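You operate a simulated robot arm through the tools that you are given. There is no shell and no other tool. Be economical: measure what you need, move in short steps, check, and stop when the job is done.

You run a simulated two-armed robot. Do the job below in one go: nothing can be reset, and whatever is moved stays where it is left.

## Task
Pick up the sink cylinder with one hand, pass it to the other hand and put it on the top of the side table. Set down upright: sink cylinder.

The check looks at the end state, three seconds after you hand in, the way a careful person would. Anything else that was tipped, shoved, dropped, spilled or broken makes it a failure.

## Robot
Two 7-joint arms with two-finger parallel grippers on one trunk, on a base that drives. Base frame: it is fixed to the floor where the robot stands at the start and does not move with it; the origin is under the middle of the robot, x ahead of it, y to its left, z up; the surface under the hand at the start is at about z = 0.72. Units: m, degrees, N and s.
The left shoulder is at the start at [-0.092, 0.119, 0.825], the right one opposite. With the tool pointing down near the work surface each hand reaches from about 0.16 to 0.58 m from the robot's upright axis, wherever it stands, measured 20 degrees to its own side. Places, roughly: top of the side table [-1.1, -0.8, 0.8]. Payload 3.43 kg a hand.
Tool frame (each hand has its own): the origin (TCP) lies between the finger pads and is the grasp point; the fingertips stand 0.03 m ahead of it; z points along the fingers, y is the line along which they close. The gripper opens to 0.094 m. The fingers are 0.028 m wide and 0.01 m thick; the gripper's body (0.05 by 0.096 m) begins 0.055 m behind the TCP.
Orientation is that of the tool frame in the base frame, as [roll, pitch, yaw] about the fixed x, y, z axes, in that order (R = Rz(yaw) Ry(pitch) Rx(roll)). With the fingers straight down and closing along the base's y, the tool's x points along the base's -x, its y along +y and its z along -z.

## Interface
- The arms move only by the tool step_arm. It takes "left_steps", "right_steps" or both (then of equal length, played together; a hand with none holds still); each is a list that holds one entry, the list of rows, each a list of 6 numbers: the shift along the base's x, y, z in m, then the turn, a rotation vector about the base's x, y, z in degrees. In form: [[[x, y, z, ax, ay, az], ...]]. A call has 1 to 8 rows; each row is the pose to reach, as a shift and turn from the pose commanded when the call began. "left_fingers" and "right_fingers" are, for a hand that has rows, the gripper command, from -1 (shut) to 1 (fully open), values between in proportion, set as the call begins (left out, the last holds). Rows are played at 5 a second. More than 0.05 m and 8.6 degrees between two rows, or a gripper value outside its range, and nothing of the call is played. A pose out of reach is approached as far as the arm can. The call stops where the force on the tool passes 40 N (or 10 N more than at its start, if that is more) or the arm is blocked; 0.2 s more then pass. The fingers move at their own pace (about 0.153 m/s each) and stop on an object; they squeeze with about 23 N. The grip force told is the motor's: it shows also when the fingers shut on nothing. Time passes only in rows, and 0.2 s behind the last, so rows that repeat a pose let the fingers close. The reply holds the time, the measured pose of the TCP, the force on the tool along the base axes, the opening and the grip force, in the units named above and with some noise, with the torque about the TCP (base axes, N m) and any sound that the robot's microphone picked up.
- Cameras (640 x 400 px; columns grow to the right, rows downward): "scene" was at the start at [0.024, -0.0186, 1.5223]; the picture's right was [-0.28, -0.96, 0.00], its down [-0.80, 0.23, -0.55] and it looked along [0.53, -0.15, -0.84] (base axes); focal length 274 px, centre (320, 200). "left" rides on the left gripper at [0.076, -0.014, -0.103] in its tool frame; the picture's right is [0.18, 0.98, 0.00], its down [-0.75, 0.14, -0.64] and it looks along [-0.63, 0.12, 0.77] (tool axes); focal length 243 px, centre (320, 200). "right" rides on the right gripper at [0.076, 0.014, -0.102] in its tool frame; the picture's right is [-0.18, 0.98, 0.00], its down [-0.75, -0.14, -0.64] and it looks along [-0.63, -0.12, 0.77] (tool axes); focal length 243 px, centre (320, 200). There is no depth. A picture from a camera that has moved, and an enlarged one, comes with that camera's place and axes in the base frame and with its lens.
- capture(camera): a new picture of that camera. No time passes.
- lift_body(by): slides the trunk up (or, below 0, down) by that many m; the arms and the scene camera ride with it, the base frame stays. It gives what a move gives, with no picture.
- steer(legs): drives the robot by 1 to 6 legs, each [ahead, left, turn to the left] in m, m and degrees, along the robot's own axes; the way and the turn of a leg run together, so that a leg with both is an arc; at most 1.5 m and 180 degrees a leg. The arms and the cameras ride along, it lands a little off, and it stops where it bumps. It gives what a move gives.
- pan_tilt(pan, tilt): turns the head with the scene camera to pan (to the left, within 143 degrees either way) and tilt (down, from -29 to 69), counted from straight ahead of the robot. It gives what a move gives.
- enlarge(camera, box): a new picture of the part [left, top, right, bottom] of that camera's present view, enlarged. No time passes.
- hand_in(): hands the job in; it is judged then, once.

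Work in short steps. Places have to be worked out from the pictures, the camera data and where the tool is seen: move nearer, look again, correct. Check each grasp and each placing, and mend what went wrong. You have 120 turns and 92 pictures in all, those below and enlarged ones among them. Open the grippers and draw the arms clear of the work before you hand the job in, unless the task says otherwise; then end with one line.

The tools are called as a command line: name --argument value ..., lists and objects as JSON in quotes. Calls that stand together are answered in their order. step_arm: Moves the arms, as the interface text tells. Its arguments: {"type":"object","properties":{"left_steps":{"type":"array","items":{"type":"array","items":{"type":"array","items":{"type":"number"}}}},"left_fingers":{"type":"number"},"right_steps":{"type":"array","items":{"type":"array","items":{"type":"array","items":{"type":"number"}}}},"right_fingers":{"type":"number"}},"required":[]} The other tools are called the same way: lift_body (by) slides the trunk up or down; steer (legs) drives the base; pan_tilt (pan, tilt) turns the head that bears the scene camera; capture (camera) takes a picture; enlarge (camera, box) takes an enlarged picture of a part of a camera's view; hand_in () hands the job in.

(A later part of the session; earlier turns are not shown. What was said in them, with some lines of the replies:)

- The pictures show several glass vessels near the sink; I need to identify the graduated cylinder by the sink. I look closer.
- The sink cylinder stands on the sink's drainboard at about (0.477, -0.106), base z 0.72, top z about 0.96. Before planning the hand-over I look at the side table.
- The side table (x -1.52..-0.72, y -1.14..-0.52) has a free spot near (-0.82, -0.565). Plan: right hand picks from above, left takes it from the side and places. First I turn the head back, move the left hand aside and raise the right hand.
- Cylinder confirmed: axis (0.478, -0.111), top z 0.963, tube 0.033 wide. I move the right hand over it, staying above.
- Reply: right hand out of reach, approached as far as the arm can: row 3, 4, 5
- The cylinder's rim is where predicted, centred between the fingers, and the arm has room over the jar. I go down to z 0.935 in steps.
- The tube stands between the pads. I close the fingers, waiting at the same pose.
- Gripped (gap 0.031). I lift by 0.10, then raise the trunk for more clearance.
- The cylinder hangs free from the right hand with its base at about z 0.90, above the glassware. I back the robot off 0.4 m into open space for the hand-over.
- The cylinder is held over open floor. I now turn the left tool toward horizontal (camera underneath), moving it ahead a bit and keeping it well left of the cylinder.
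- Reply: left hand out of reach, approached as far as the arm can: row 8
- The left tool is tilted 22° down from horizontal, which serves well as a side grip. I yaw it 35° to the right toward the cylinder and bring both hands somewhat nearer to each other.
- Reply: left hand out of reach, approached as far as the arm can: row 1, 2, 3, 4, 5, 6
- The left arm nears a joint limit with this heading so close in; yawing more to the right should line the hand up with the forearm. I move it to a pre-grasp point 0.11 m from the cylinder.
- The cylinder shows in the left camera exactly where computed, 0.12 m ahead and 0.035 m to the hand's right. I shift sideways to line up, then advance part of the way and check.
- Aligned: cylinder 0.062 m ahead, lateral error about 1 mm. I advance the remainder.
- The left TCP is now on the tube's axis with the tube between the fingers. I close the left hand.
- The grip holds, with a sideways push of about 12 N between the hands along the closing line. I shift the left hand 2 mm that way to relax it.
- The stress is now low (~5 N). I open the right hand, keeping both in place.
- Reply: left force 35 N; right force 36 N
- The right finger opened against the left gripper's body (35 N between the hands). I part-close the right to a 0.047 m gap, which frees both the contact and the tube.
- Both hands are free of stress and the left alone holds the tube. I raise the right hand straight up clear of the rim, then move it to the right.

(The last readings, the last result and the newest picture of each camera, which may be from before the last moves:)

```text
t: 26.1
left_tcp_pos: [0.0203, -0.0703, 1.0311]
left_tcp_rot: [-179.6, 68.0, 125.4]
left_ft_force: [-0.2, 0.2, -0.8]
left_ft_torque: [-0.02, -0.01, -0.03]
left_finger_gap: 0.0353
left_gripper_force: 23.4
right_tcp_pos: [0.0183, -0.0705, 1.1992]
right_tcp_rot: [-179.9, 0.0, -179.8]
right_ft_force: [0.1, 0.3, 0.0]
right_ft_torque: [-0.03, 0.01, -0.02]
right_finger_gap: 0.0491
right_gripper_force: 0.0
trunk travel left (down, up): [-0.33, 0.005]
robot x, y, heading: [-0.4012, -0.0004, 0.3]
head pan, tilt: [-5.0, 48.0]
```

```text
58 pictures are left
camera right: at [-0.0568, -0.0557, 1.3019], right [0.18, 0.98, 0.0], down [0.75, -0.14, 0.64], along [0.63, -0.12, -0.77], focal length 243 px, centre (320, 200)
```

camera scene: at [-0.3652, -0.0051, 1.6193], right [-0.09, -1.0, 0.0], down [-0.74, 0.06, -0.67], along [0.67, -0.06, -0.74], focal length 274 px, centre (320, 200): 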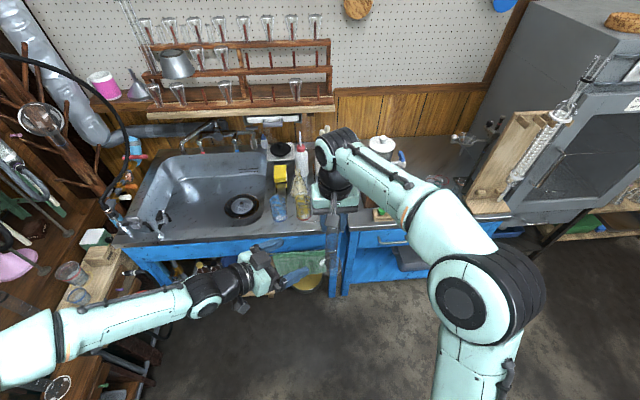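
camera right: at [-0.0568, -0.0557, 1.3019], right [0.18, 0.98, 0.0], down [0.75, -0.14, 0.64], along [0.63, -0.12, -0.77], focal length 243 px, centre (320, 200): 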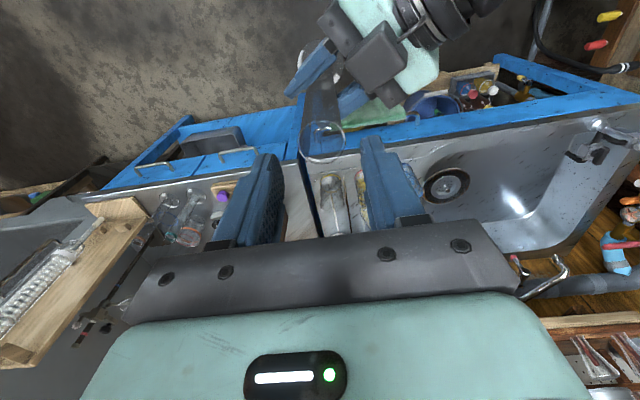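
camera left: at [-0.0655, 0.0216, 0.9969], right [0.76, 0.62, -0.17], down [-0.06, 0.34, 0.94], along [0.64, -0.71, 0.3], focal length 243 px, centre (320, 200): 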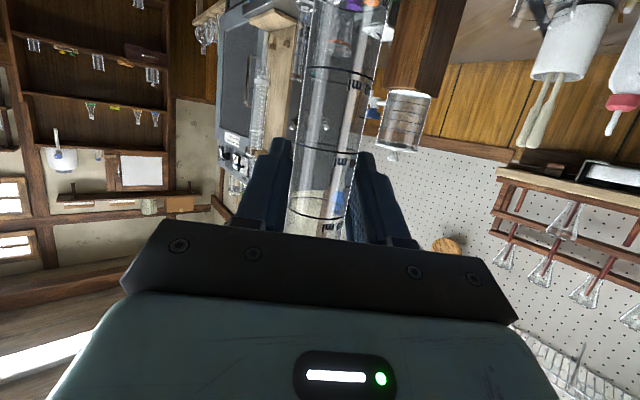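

The rim is now below the right fingertips. I carry the right hand away to the right and back.

step_arm --right_steps '[[[0, 0, 0.015, 0, 0, 0], [-0.01, -0.04, 0.02, 0, 0, 0], [-0.03, -0.08, 0.02, 0, 0, 0], [-0.06, -0.12, 0.02, 0, 0, 0], [-0.09, -0.16, 0.02, 0, 0, 0], [-0.11, -0.2, 0.02, 0, 0, 0], [-0.11, -0.2, 0.02, 0, 0, 0]]]'

capture --camera "right"

capture --camera "scene"

```text
t: 27.7
left_tcp_pos: [0.0213, -0.0687, 1.0308]
left_tcp_rot: [-179.6, 68.0, 125.5]
left_ft_force: [-0.4, 0.4, 0.2]
left_ft_torque: [-0.01, 0.02, -0.02]
left_finger_gap: 0.0353
left_gripper_force: 22.9
right_tcp_pos: [-0.0898, -0.2707, 1.2203]
right_tcp_rot: [179.9, 0.0, -179.9]
right_ft_force: [-0.8, -0.1, 0.0]
right_ft_torque: [0.01, 0.05, 0.0]
right_finger_gap: 0.0493
right_gripper_force: 0.1
trunk travel left (down, up): [-0.33, 0.005]
robot x, y, heading: [-0.403, 0.001, 0.3]
head pan, tilt: [-5.0, 48.0]
```

```text
57 pictures are left
camera right: at [-0.1661, -0.2557, 1.3225], right [0.18, 0.98, 0.0], down [0.75, -0.14, 0.64], along [0.63, -0.12, -0.77], focal length 243 px, centre (320, 200)
```

right: 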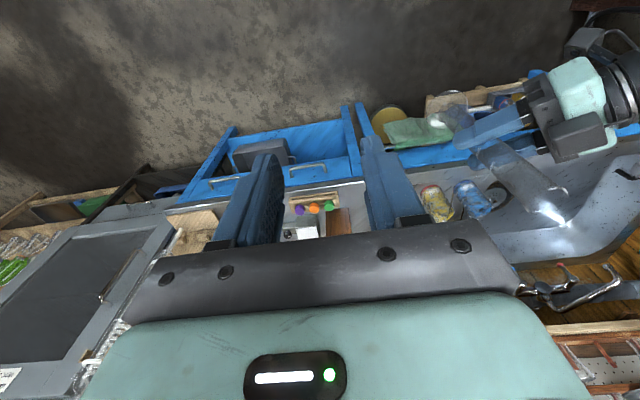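

```text
56 pictures are left
camera scene: at [-0.3647, -0.0057, 1.6194], right [-0.09, -1.0, 0.0], down [-0.74, 0.06, -0.67], along [0.67, -0.06, -0.74], focal length 274 px, centre (320, 200)
```

scene: 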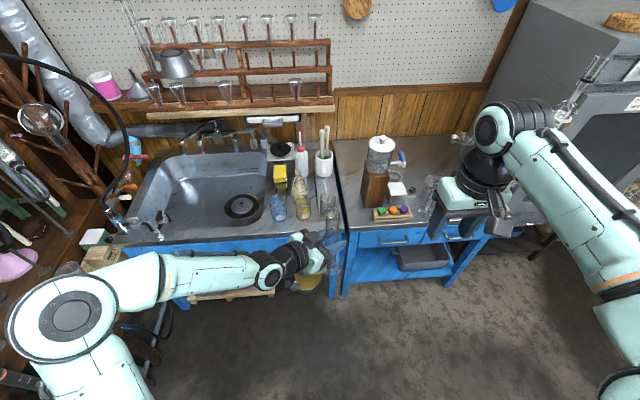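

The pass is done; the left hand holds the cylinder. I turn 90° right and sidestep 0.35 m right, to face the side table's long side, staying back from it, then look.

steer --legs '[[0, 0, -90], [0, -0.33, 0]]'

pan_tilt --pan 0 --tilt 52

capture --camera "scene"

```text
t: 34.9
left_tcp_pos: [-0.7898, -0.4284, 1.032]
left_tcp_rot: [-179.6, 68.0, 36.6]
left_ft_force: [-0.3, 0.1, -0.5]
left_ft_torque: [0.0, 0.03, 0.0]
left_finger_gap: 0.0356
left_gripper_force: 23.1
right_tcp_pos: [-0.9927, -0.3213, 1.219]
right_tcp_rot: [-179.9, 0.1, 91.2]
right_ft_force: [-0.2, -0.3, 0.2]
right_ft_torque: [-0.03, 0.03, -0.01]
right_finger_gap: 0.0495
right_gripper_force: 0.0
trunk travel left (down, up): [-0.33, 0.005]
robot x, y, heading: [-0.7293, -0.0072, -88.5]
head pan, tilt: [-5.0, 48.0]
```

```text
t: 35.6
left_tcp_pos: [-0.7895, -0.4285, 1.0302]
left_tcp_rot: [-179.6, 68.0, 36.5]
left_ft_force: [-0.4, 0.5, 0.7]
left_ft_torque: [0.02, -0.01, 0.0]
left_finger_gap: 0.0353
left_gripper_force: 23.0
right_tcp_pos: [-0.993, -0.3207, 1.219]
right_tcp_rot: [-179.9, 0.0, 91.1]
right_ft_force: [-1.3, 0.4, 0.0]
right_ft_torque: [0.0, 0.0, -0.02]
right_finger_gap: 0.0496
right_gripper_force: 0.1
trunk travel left (down, up): [-0.33, 0.005]
robot x, y, heading: [-0.7264, -0.008, -88.8]
head pan, tilt: [0.0, 52.0]
```

```text
55 pictures are left
camera scene: at [-0.7278, -0.0368, 1.614], right [-1.0, -0.02, 0.0], down [-0.02, 0.79, -0.62], along [0.01, -0.62, -0.79], focal length 274 px, centre (320, 200)
```

scene: 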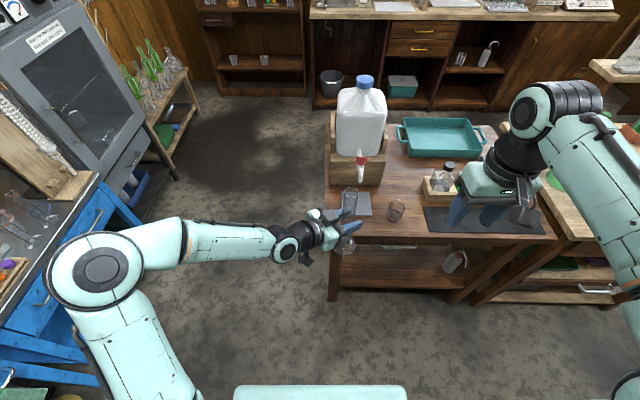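

enlarge --camera "scene" --box '[290, 130, 490, 270]'

enlarge --camera "right" --box '[0, 0, 640, 300]'

```text
2.86 times, centred on (390, 200) of scene
camera zoom: at [-0.7278, -0.0368, 1.614], right [-1.0, -0.02, 0.0], down [-0.02, 0.79, -0.62], along [0.01, -0.62, -0.79], focal length 782 px, centre (120, 200)
```

zoom: 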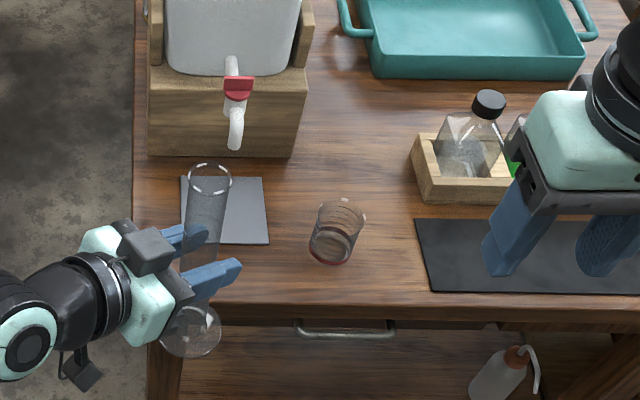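

```text
1.00 times, centred on (320, 150) of right (not enlarged: the box is as wide or as high as the picture)
camera zoom: at [-0.9798, -0.2444, 1.3225], right [0.99, -0.16, 0.0], down [-0.13, -0.76, 0.64], along [-0.1, -0.63, -0.77], focal length 243 px, centre (320, 250)
```

zoom: 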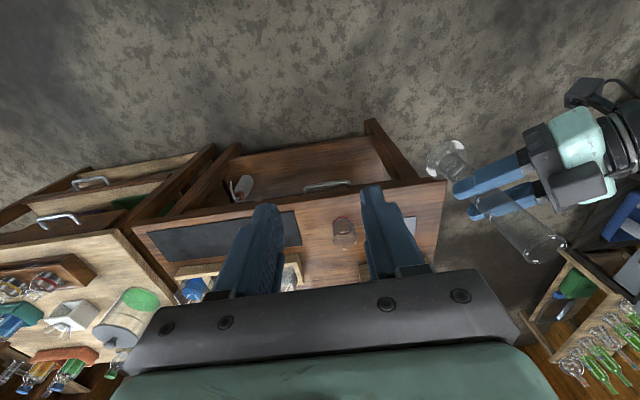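

The free front strip between table edge (y≈-0.52) and the grey mat (y≈-0.615) fits the 0.064 m base: target (-0.82, -0.568). The cylinder is vertical with base at z≈0.90. I drive ahead 0.12 m, above table height.

steer --legs '[[0.12, 0, 0]]'

capture --camera "scene"

enlarge --camera "scene" --box '[290, 150, 490, 290]'

```text
t: 36.8
left_tcp_pos: [-0.787, -0.5461, 1.0296]
left_tcp_rot: [-179.6, 68.0, 36.4]
left_ft_force: [-0.5, -0.2, -1.1]
left_ft_torque: [0.02, 0.02, -0.02]
left_finger_gap: 0.0354
left_gripper_force: 23.3
right_tcp_pos: [-0.9908, -0.4402, 1.2202]
right_tcp_rot: [-180.0, 0.1, 91.2]
right_ft_force: [-0.8, -0.7, -0.2]
right_ft_torque: [-0.01, 0.0, -0.05]
right_finger_gap: 0.0495
right_gripper_force: 0.0
trunk travel left (down, up): [-0.33, 0.005]
robot x, y, heading: [-0.7285, -0.1225, -88.7]
head pan, tilt: [0.0, 52.0]
```

```text
52 pictures are left
camera scene: at [-0.7252, -0.1552, 1.6137], right [-1.0, -0.02, 0.0], down [-0.02, 0.79, -0.62], along [0.01, -0.62, -0.79], focal length 274 px, centre (320, 200)
```

scene: 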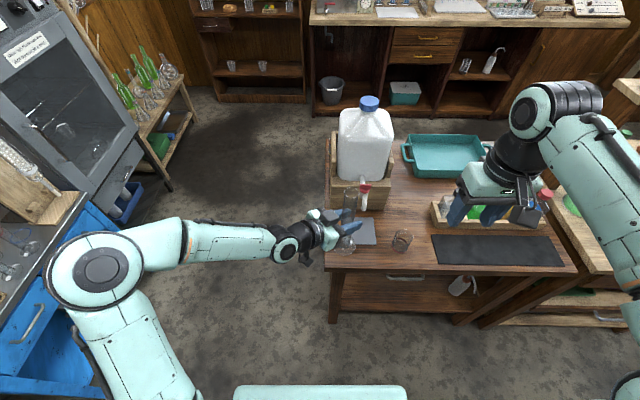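

```text
2.86 times, centred on (390, 220) of scene
camera zoom: at [-0.7252, -0.1552, 1.6137], right [-1.0, -0.02, 0.0], down [-0.02, 0.79, -0.62], along [0.01, -0.62, -0.79], focal length 782 px, centre (120, 143)
```

zoom: 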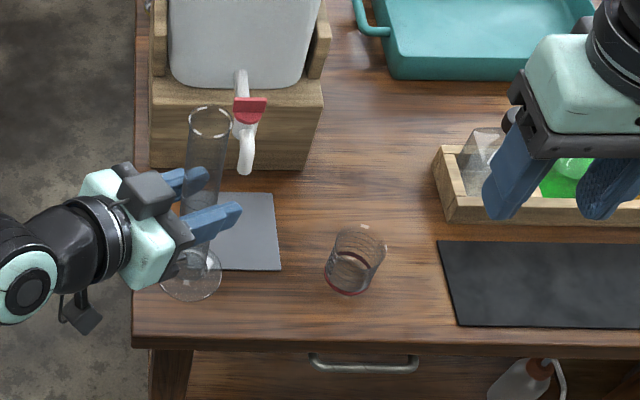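

Strip confirmed: table edge y -0.520, mat edge y -0.607, so centre y -0.563. I move the cylinder over (-0.82, -0.563) and lower it to about 0.02 m above the top.

step_arm --left_steps '[[[-0.016, -0.008, 0, 0, 0, 0], [-0.033, -0.017, 0, 0, 0, 0], [-0.033, -0.017, -0.025, 0, 0, 0], [-0.033, -0.017, -0.05, 0, 0, 0], [-0.033, -0.017, -0.07, 0, 0, 0], [-0.033, -0.017, -0.07, 0, 0, 0]]]'

enlarge --camera "scene" --box '[300, 170, 440, 290]'

capture --camera "left"

capture --camera "right"

```text
t: 38.2
left_tcp_pos: [-0.8208, -0.5643, 0.9602]
left_tcp_rot: [-179.7, 68.1, 36.4]
left_ft_force: [-0.6, -0.4, -1.1]
left_ft_torque: [0.01, -0.02, -0.01]
left_finger_gap: 0.0352
left_gripper_force: 23.2
right_tcp_pos: [-0.9905, -0.4402, 1.2198]
right_tcp_rot: [179.9, 0.0, 91.2]
right_ft_force: [-0.6, 1.0, 0.3]
right_ft_torque: [0.01, -0.02, -0.02]
right_finger_gap: 0.0494
right_gripper_force: 0.2
trunk travel left (down, up): [-0.33, 0.005]
robot x, y, heading: [-0.7256, -0.1258, -88.7]
head pan, tilt: [0.0, 52.0]
```

```text
3.33 times, centred on (370, 230) of scene
camera zoom: at [-0.7252, -0.1558, 1.614], right [-1.0, -0.02, 0.0], down [-0.02, 0.79, -0.62], along [0.01, -0.62, -0.79], focal length 912 px, centre (153, 100)
```

zoom: 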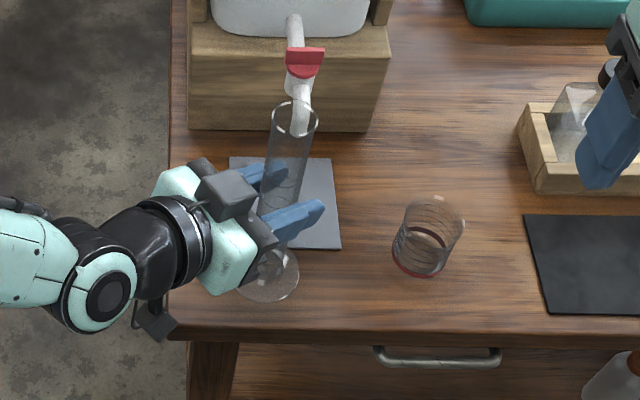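

```text
49 pictures are left
camera left: at [-0.7304, -0.4794, 0.927], right [0.63, -0.75, -0.17], down [0.34, 0.07, 0.94], along [-0.7, -0.65, 0.3], focal length 243 px, centre (320, 200)
```

left: 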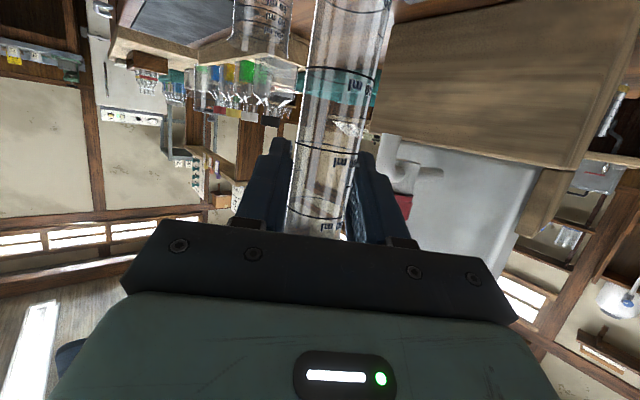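

```text
48 pictures are left
camera right: at [-0.9773, -0.3633, 1.3226], right [0.99, -0.16, 0.0], down [-0.13, -0.76, 0.64], along [-0.1, -0.63, -0.77], focal length 243 px, centre (320, 200)
```

right: 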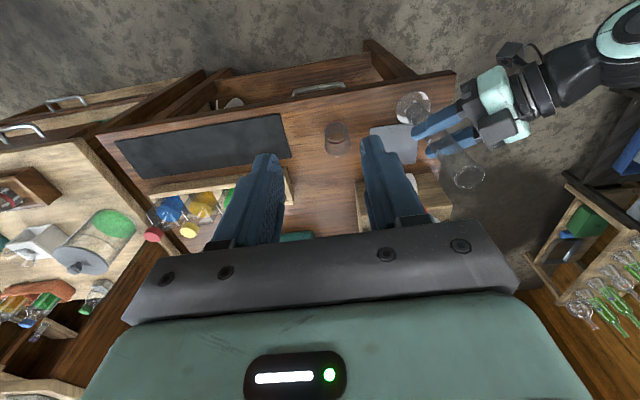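

The base is centred in the strip with about 1 cm margin on either side. I lower in small steps and watch the vertical force for contact.

step_arm --left_steps '[[[0, 0.002, -0.005, 0, 0, 0], [0, 0.002, -0.01, 0, 0, 0], [0, 0.002, -0.015, 0, 0, 0], [0, 0.002, -0.018, 0, 0, 0]]]'

enlarge --camera "scene" --box '[320, 190, 400, 270]'

```text
t: 39.2
left_tcp_pos: [-0.8193, -0.5624, 0.9428]
left_tcp_rot: [-179.7, 68.0, 36.4]
left_ft_force: [-0.9, 0.6, -1.2]
left_ft_torque: [0.02, 0.01, 0.0]
left_finger_gap: 0.0353
left_gripper_force: 22.7
right_tcp_pos: [-0.9896, -0.4408, 1.219]
right_tcp_rot: [180.0, -0.1, 91.2]
right_ft_force: [-0.2, -1.1, -0.1]
right_ft_torque: [0.0, -0.03, -0.05]
right_finger_gap: 0.0497
right_gripper_force: 0.0
trunk travel left (down, up): [-0.33, 0.005]
robot x, y, heading: [-0.7242, -0.1283, -88.7]
head pan, tilt: [0.0, 52.0]
```

```text
5.00 times, centred on (360, 230) of scene
camera zoom: at [-0.7252, -0.156, 1.614], right [-1.0, -0.02, 0.0], down [-0.02, 0.79, -0.62], along [0.01, -0.62, -0.79], focal length 1369 px, centre (120, 50)
```

zoom: 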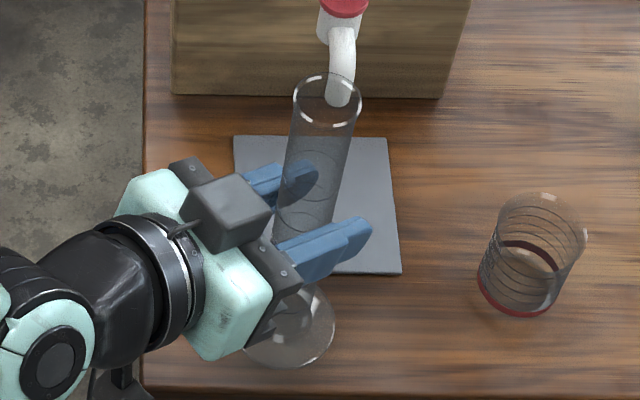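

No contact yet (base estimated near z 0.81). I keep lowering slowly.

step_arm --left_steps '[[[0, 0, -0.003, 0, 0, 0], [0, 0, -0.006, 0, 0, 0], [0, 0, -0.009, 0, 0, 0]]]'

```text
t: 40.0
left_tcp_pos: [-0.82, -0.5612, 0.933]
left_tcp_rot: [-179.7, 67.9, 36.4]
left_ft_force: [0.9, 0.0, -1.8]
left_ft_torque: [0.03, -0.01, 0.0]
left_finger_gap: 0.0355
left_gripper_force: 23.2
right_tcp_pos: [-0.9902, -0.4413, 1.2199]
right_tcp_rot: [180.0, 0.0, 91.1]
right_ft_force: [-0.3, -0.4, -1.0]
right_ft_torque: [-0.01, 0.0, 0.02]
right_finger_gap: 0.0492
right_gripper_force: 0.0
trunk travel left (down, up): [-0.33, 0.005]
robot x, y, heading: [-0.7253, -0.1304, -88.8]
head pan, tilt: [0.0, 52.0]
```

step_arm --left_steps '[[[0, 0, -0.002, 0, 0, 0], [0, 0, -0.004, 0, 0, 0], [0, 0, -0.004, 0, 0, 0]]]'

enlarge --camera "scene" --box '[320, 190, 400, 270]'

```text
t: 40.8
left_tcp_pos: [-0.8205, -0.5621, 0.9306]
left_tcp_rot: [-179.8, 68.0, 36.5]
left_ft_force: [0.6, 0.4, 1.9]
left_ft_torque: [0.12, 0.0, -0.04]
left_finger_gap: 0.0353
left_gripper_force: 22.9
right_tcp_pos: [-0.9902, -0.4404, 1.2191]
right_tcp_rot: [-179.9, 0.0, 91.2]
right_ft_force: [0.9, 0.1, 0.2]
right_ft_torque: [-0.01, 0.03, 0.01]
right_finger_gap: 0.0493
right_gripper_force: 0.1
trunk travel left (down, up): [-0.33, 0.005]
robot x, y, heading: [-0.7271, -0.1266, -88.7]
head pan, tilt: [0.0, 52.0]
```

```text
5.00 times, centred on (360, 230) of scene
camera zoom: at [-0.725, -0.1557, 1.614], right [-1.0, -0.02, 0.0], down [-0.02, 0.79, -0.62], along [0.01, -0.62, -0.79], focal length 1369 px, centre (120, 50)
```

zoom: 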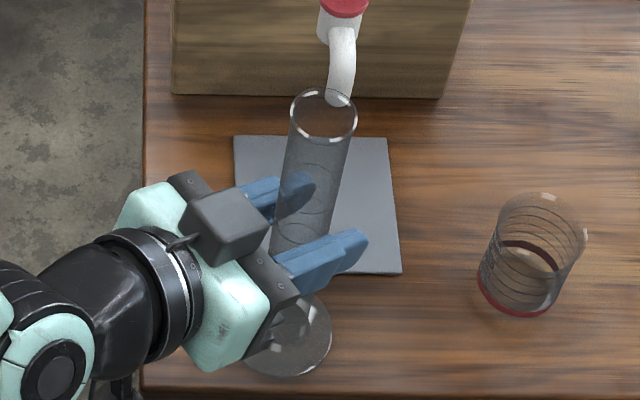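

Contact has begun (force up by 3 N, slight torque). I press 2 mm more to seat the base flat.

step_arm --left_steps '[[[0, 0, -0.001, 0, 0, 0], [0, 0, -0.002, 0, 0, 0], [0, 0, -0.002, 0, 0, 0]]]'

```text
t: 41.6
left_tcp_pos: [-0.8198, -0.5621, 0.9303]
left_tcp_rot: [180.0, 68.4, 36.1]
left_ft_force: [1.8, 1.0, 14.0]
left_ft_torque: [0.01, 0.05, -0.06]
left_finger_gap: 0.0357
left_gripper_force: 23.3
right_tcp_pos: [-0.9891, -0.4386, 1.2221]
right_tcp_rot: [180.0, 0.1, 91.2]
right_ft_force: [0.6, 0.5, 0.5]
right_ft_torque: [0.02, 0.01, 0.04]
right_finger_gap: 0.0495
right_gripper_force: 0.1
trunk travel left (down, up): [-0.33, 0.005]
robot x, y, heading: [-0.7253, -0.1279, -88.8]
head pan, tilt: [0.0, 52.0]
```

Seated with 14 N. I ease up 1.5 mm and open the fingers.

step_arm --left_steps '[[[0, 0, 0.0015, 0, 0, 0], [0, 0, 0.0015, 0, 0, 0]]]'

step_arm --left_steps '[[[0, 0, 0, 0, 0, 0], [0, 0, 0, 0, 0, 0], [0, 0, 0, 0, 0, 0], [0, 0, 0, 0, 0, 0]]]' --left_fingers 0.6

enlarge --camera "scene" --box '[320, 190, 400, 270]'

capture --camera "left"

```text
t: 42.2
left_tcp_pos: [-0.8203, -0.5618, 0.929]
left_tcp_rot: [-179.7, 68.0, 36.4]
left_ft_force: [-0.6, -2.4, 7.5]
left_ft_torque: [-0.21, 0.32, 0.03]
left_finger_gap: 0.0355
left_gripper_force: 23.1
right_tcp_pos: [-0.9908, -0.4397, 1.2203]
right_tcp_rot: [-180.0, 0.0, 91.2]
right_ft_force: [0.3, 0.3, -0.3]
right_ft_torque: [-0.03, 0.0, 0.0]
right_finger_gap: 0.0495
right_gripper_force: 0.1
trunk travel left (down, up): [-0.33, 0.005]
robot x, y, heading: [-0.7262, -0.127, -88.7]
head pan, tilt: [0.0, 52.0]
```

```text
t: 43.2
left_tcp_pos: [-0.8195, -0.5624, 0.9287]
left_tcp_rot: [-179.7, 68.0, 36.4]
left_ft_force: [-0.7, -0.1, 1.4]
left_ft_torque: [-0.03, -0.01, -0.01]
left_finger_gap: 0.0753
left_gripper_force: 0.1
right_tcp_pos: [-0.991, -0.4408, 1.2192]
right_tcp_rot: [180.0, 0.1, 91.2]
right_ft_force: [0.0, -0.9, 0.2]
right_ft_torque: [0.03, -0.01, 0.01]
right_finger_gap: 0.0493
right_gripper_force: 0.1
trunk travel left (down, up): [-0.33, 0.005]
robot x, y, heading: [-0.7246, -0.1273, -88.7]
head pan, tilt: [0.0, 52.0]
```

```text
5.00 times, centred on (360, 230) of scene
camera zoom: at [-0.7252, -0.1559, 1.614], right [-1.0, -0.02, 0.0], down [-0.02, 0.79, -0.62], along [0.01, -0.62, -0.79], focal length 1369 px, centre (120, 50)
```

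zoom: 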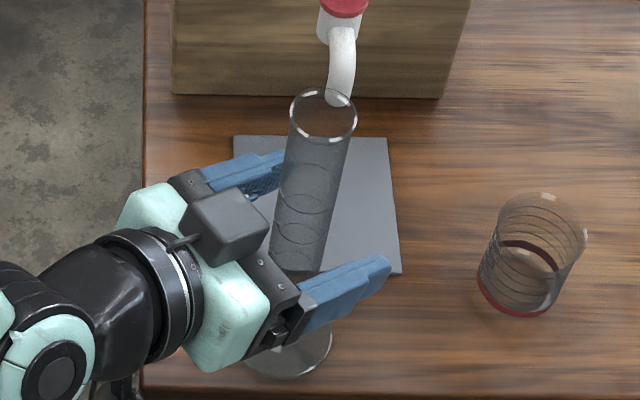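

```text
44 pictures are left
camera left: at [-0.7298, -0.4777, 0.8958], right [0.63, -0.75, -0.17], down [0.34, 0.07, 0.94], along [-0.7, -0.65, 0.3], focal length 243 px, centre (320, 200)
```

left: 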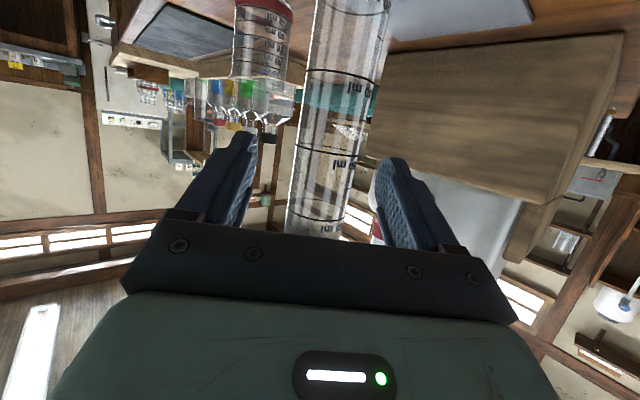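

The cylinder stands upright on its own. I draw the left hand straight back along its own heading, horizontally.

step_arm --left_steps '[[[0.016, 0.012, 0, 0, 0, 0], [0.032, 0.024, 0, 0, 0, 0], [0.048, 0.036, 0, 0, 0, 0], [0.065, 0.048, 0, 0, 0, 0], [0.082, 0.06, 0, 0, 0, 0], [0.082, 0.06, 0, 0, 0, 0]]]'

enlarge --camera "scene" --box '[300, 170, 420, 290]'

```text
t: 44.6
left_tcp_pos: [-0.7378, -0.5023, 0.9292]
left_tcp_rot: [-179.8, 68.0, 36.3]
left_ft_force: [-0.1, -0.6, 0.2]
left_ft_torque: [-0.02, 0.01, 0.0]
left_finger_gap: 0.0754
left_gripper_force: 0.0
right_tcp_pos: [-0.9894, -0.4407, 1.2192]
right_tcp_rot: [-180.0, 0.0, 91.2]
right_ft_force: [-0.2, -0.1, 0.5]
right_ft_torque: [-0.04, 0.0, 0.0]
right_finger_gap: 0.0492
right_gripper_force: 0.0
trunk travel left (down, up): [-0.33, 0.005]
robot x, y, heading: [-0.7273, -0.1229, -88.7]
head pan, tilt: [0.0, 52.0]
```

```text
3.33 times, centred on (360, 230) of scene
camera zoom: at [-0.7254, -0.1561, 1.614], right [-1.0, -0.02, 0.0], down [-0.02, 0.79, -0.62], along [0.01, -0.62, -0.79], focal length 912 px, centre (187, 100)
```

zoom: 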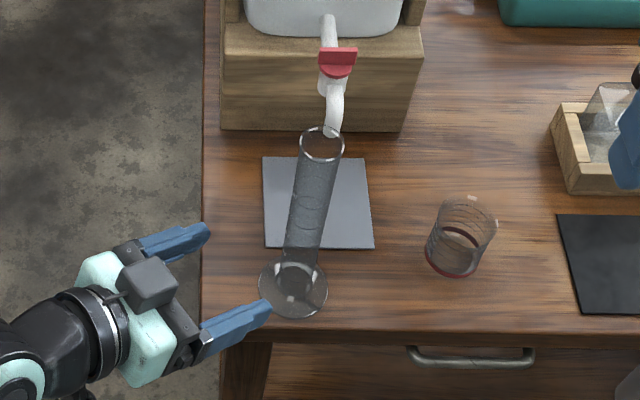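

The cylinder stands on bare tabletop, between mat and edge, with clear margins. I back the robot away and look once more.

steer --legs '[[-0.25, 0, 0]]'

capture --camera "scene"

enlarge --camera "scene" --box '[300, 120, 440, 260]'

```text
t: 46.4
left_tcp_pos: [-0.742, -0.2543, 0.9297]
left_tcp_rot: [-179.7, 68.1, 36.3]
left_ft_force: [-0.6, 0.4, -0.7]
left_ft_torque: [-0.02, -0.02, 0.01]
left_finger_gap: 0.0752
left_gripper_force: 0.0
right_tcp_pos: [-0.9954, -0.192, 1.2189]
right_tcp_rot: [180.0, 0.0, 91.2]
right_ft_force: [-0.5, 0.1, -0.4]
right_ft_torque: [0.04, 0.0, 0.04]
right_finger_gap: 0.0494
right_gripper_force: 0.1
trunk travel left (down, up): [-0.33, 0.005]
robot x, y, heading: [-0.7309, 0.1244, -88.9]
head pan, tilt: [0.0, 52.0]
```

```text
42 pictures are left
camera scene: at [-0.7304, 0.0928, 1.6142], right [-1.0, -0.02, 0.0], down [-0.02, 0.79, -0.62], along [0.01, -0.62, -0.79], focal length 274 px, centre (320, 200)
```

scene: 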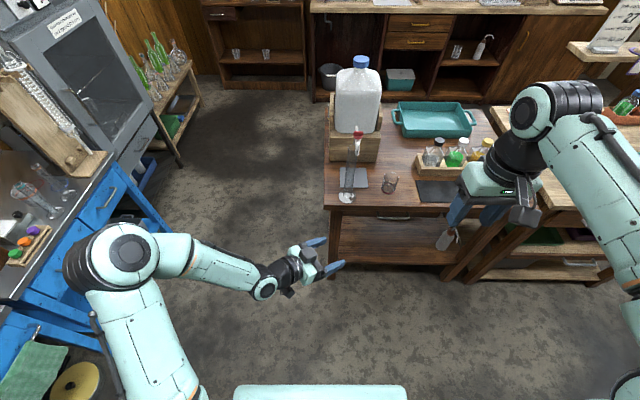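

```text
2.86 times, centred on (370, 190) of scene
camera zoom: at [-0.7304, 0.0928, 1.6142], right [-1.0, -0.02, 0.0], down [-0.02, 0.79, -0.62], along [0.01, -0.62, -0.79], focal length 782 px, centre (177, 229)
```

zoom: 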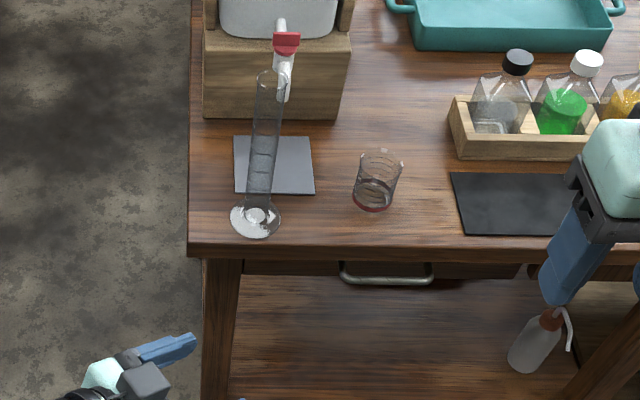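

The cylinder stands upright on the side table, nothing else has moved, and the arms are clear. I open both grippers fully and then hand in.

step_arm --left_steps '[[[0, 0, 0, 0, 0, 0], [0, 0, 0, 0, 0, 0]]]' --right_steps '[[[0, 0, 0, 0, 0, 0], [0, 0, 0, 0, 0, 0]]]' --left_fingers 1 --right_fingers 1

hand_in

```text
t: 47.0
left_tcp_pos: [-0.7417, -0.2527, 0.9294]
left_tcp_rot: [-179.7, 68.0, 36.4]
left_ft_force: [0.2, -0.1, -0.5]
left_ft_torque: [-0.02, 0.0, 0.02]
left_finger_gap: 0.0943
left_gripper_force: 0.1
right_tcp_pos: [-0.9954, -0.1914, 1.2208]
right_tcp_rot: [-180.0, 0.0, 91.2]
right_ft_force: [-1.1, -0.3, 0.4]
right_ft_torque: [0.02, 0.03, 0.01]
right_finger_gap: 0.094
right_gripper_force: 0.0
trunk travel left (down, up): [-0.33, 0.005]
robot x, y, heading: [-0.735, 0.1201, -88.9]
head pan, tilt: [0.0, 52.0]
```

```text
The job is handed in.
```

I picked up the sink cylinder with the right hand, passed it to the left, and stood it upright on the side table; the last pictures show nothing else disturbed, and the job is handed in.
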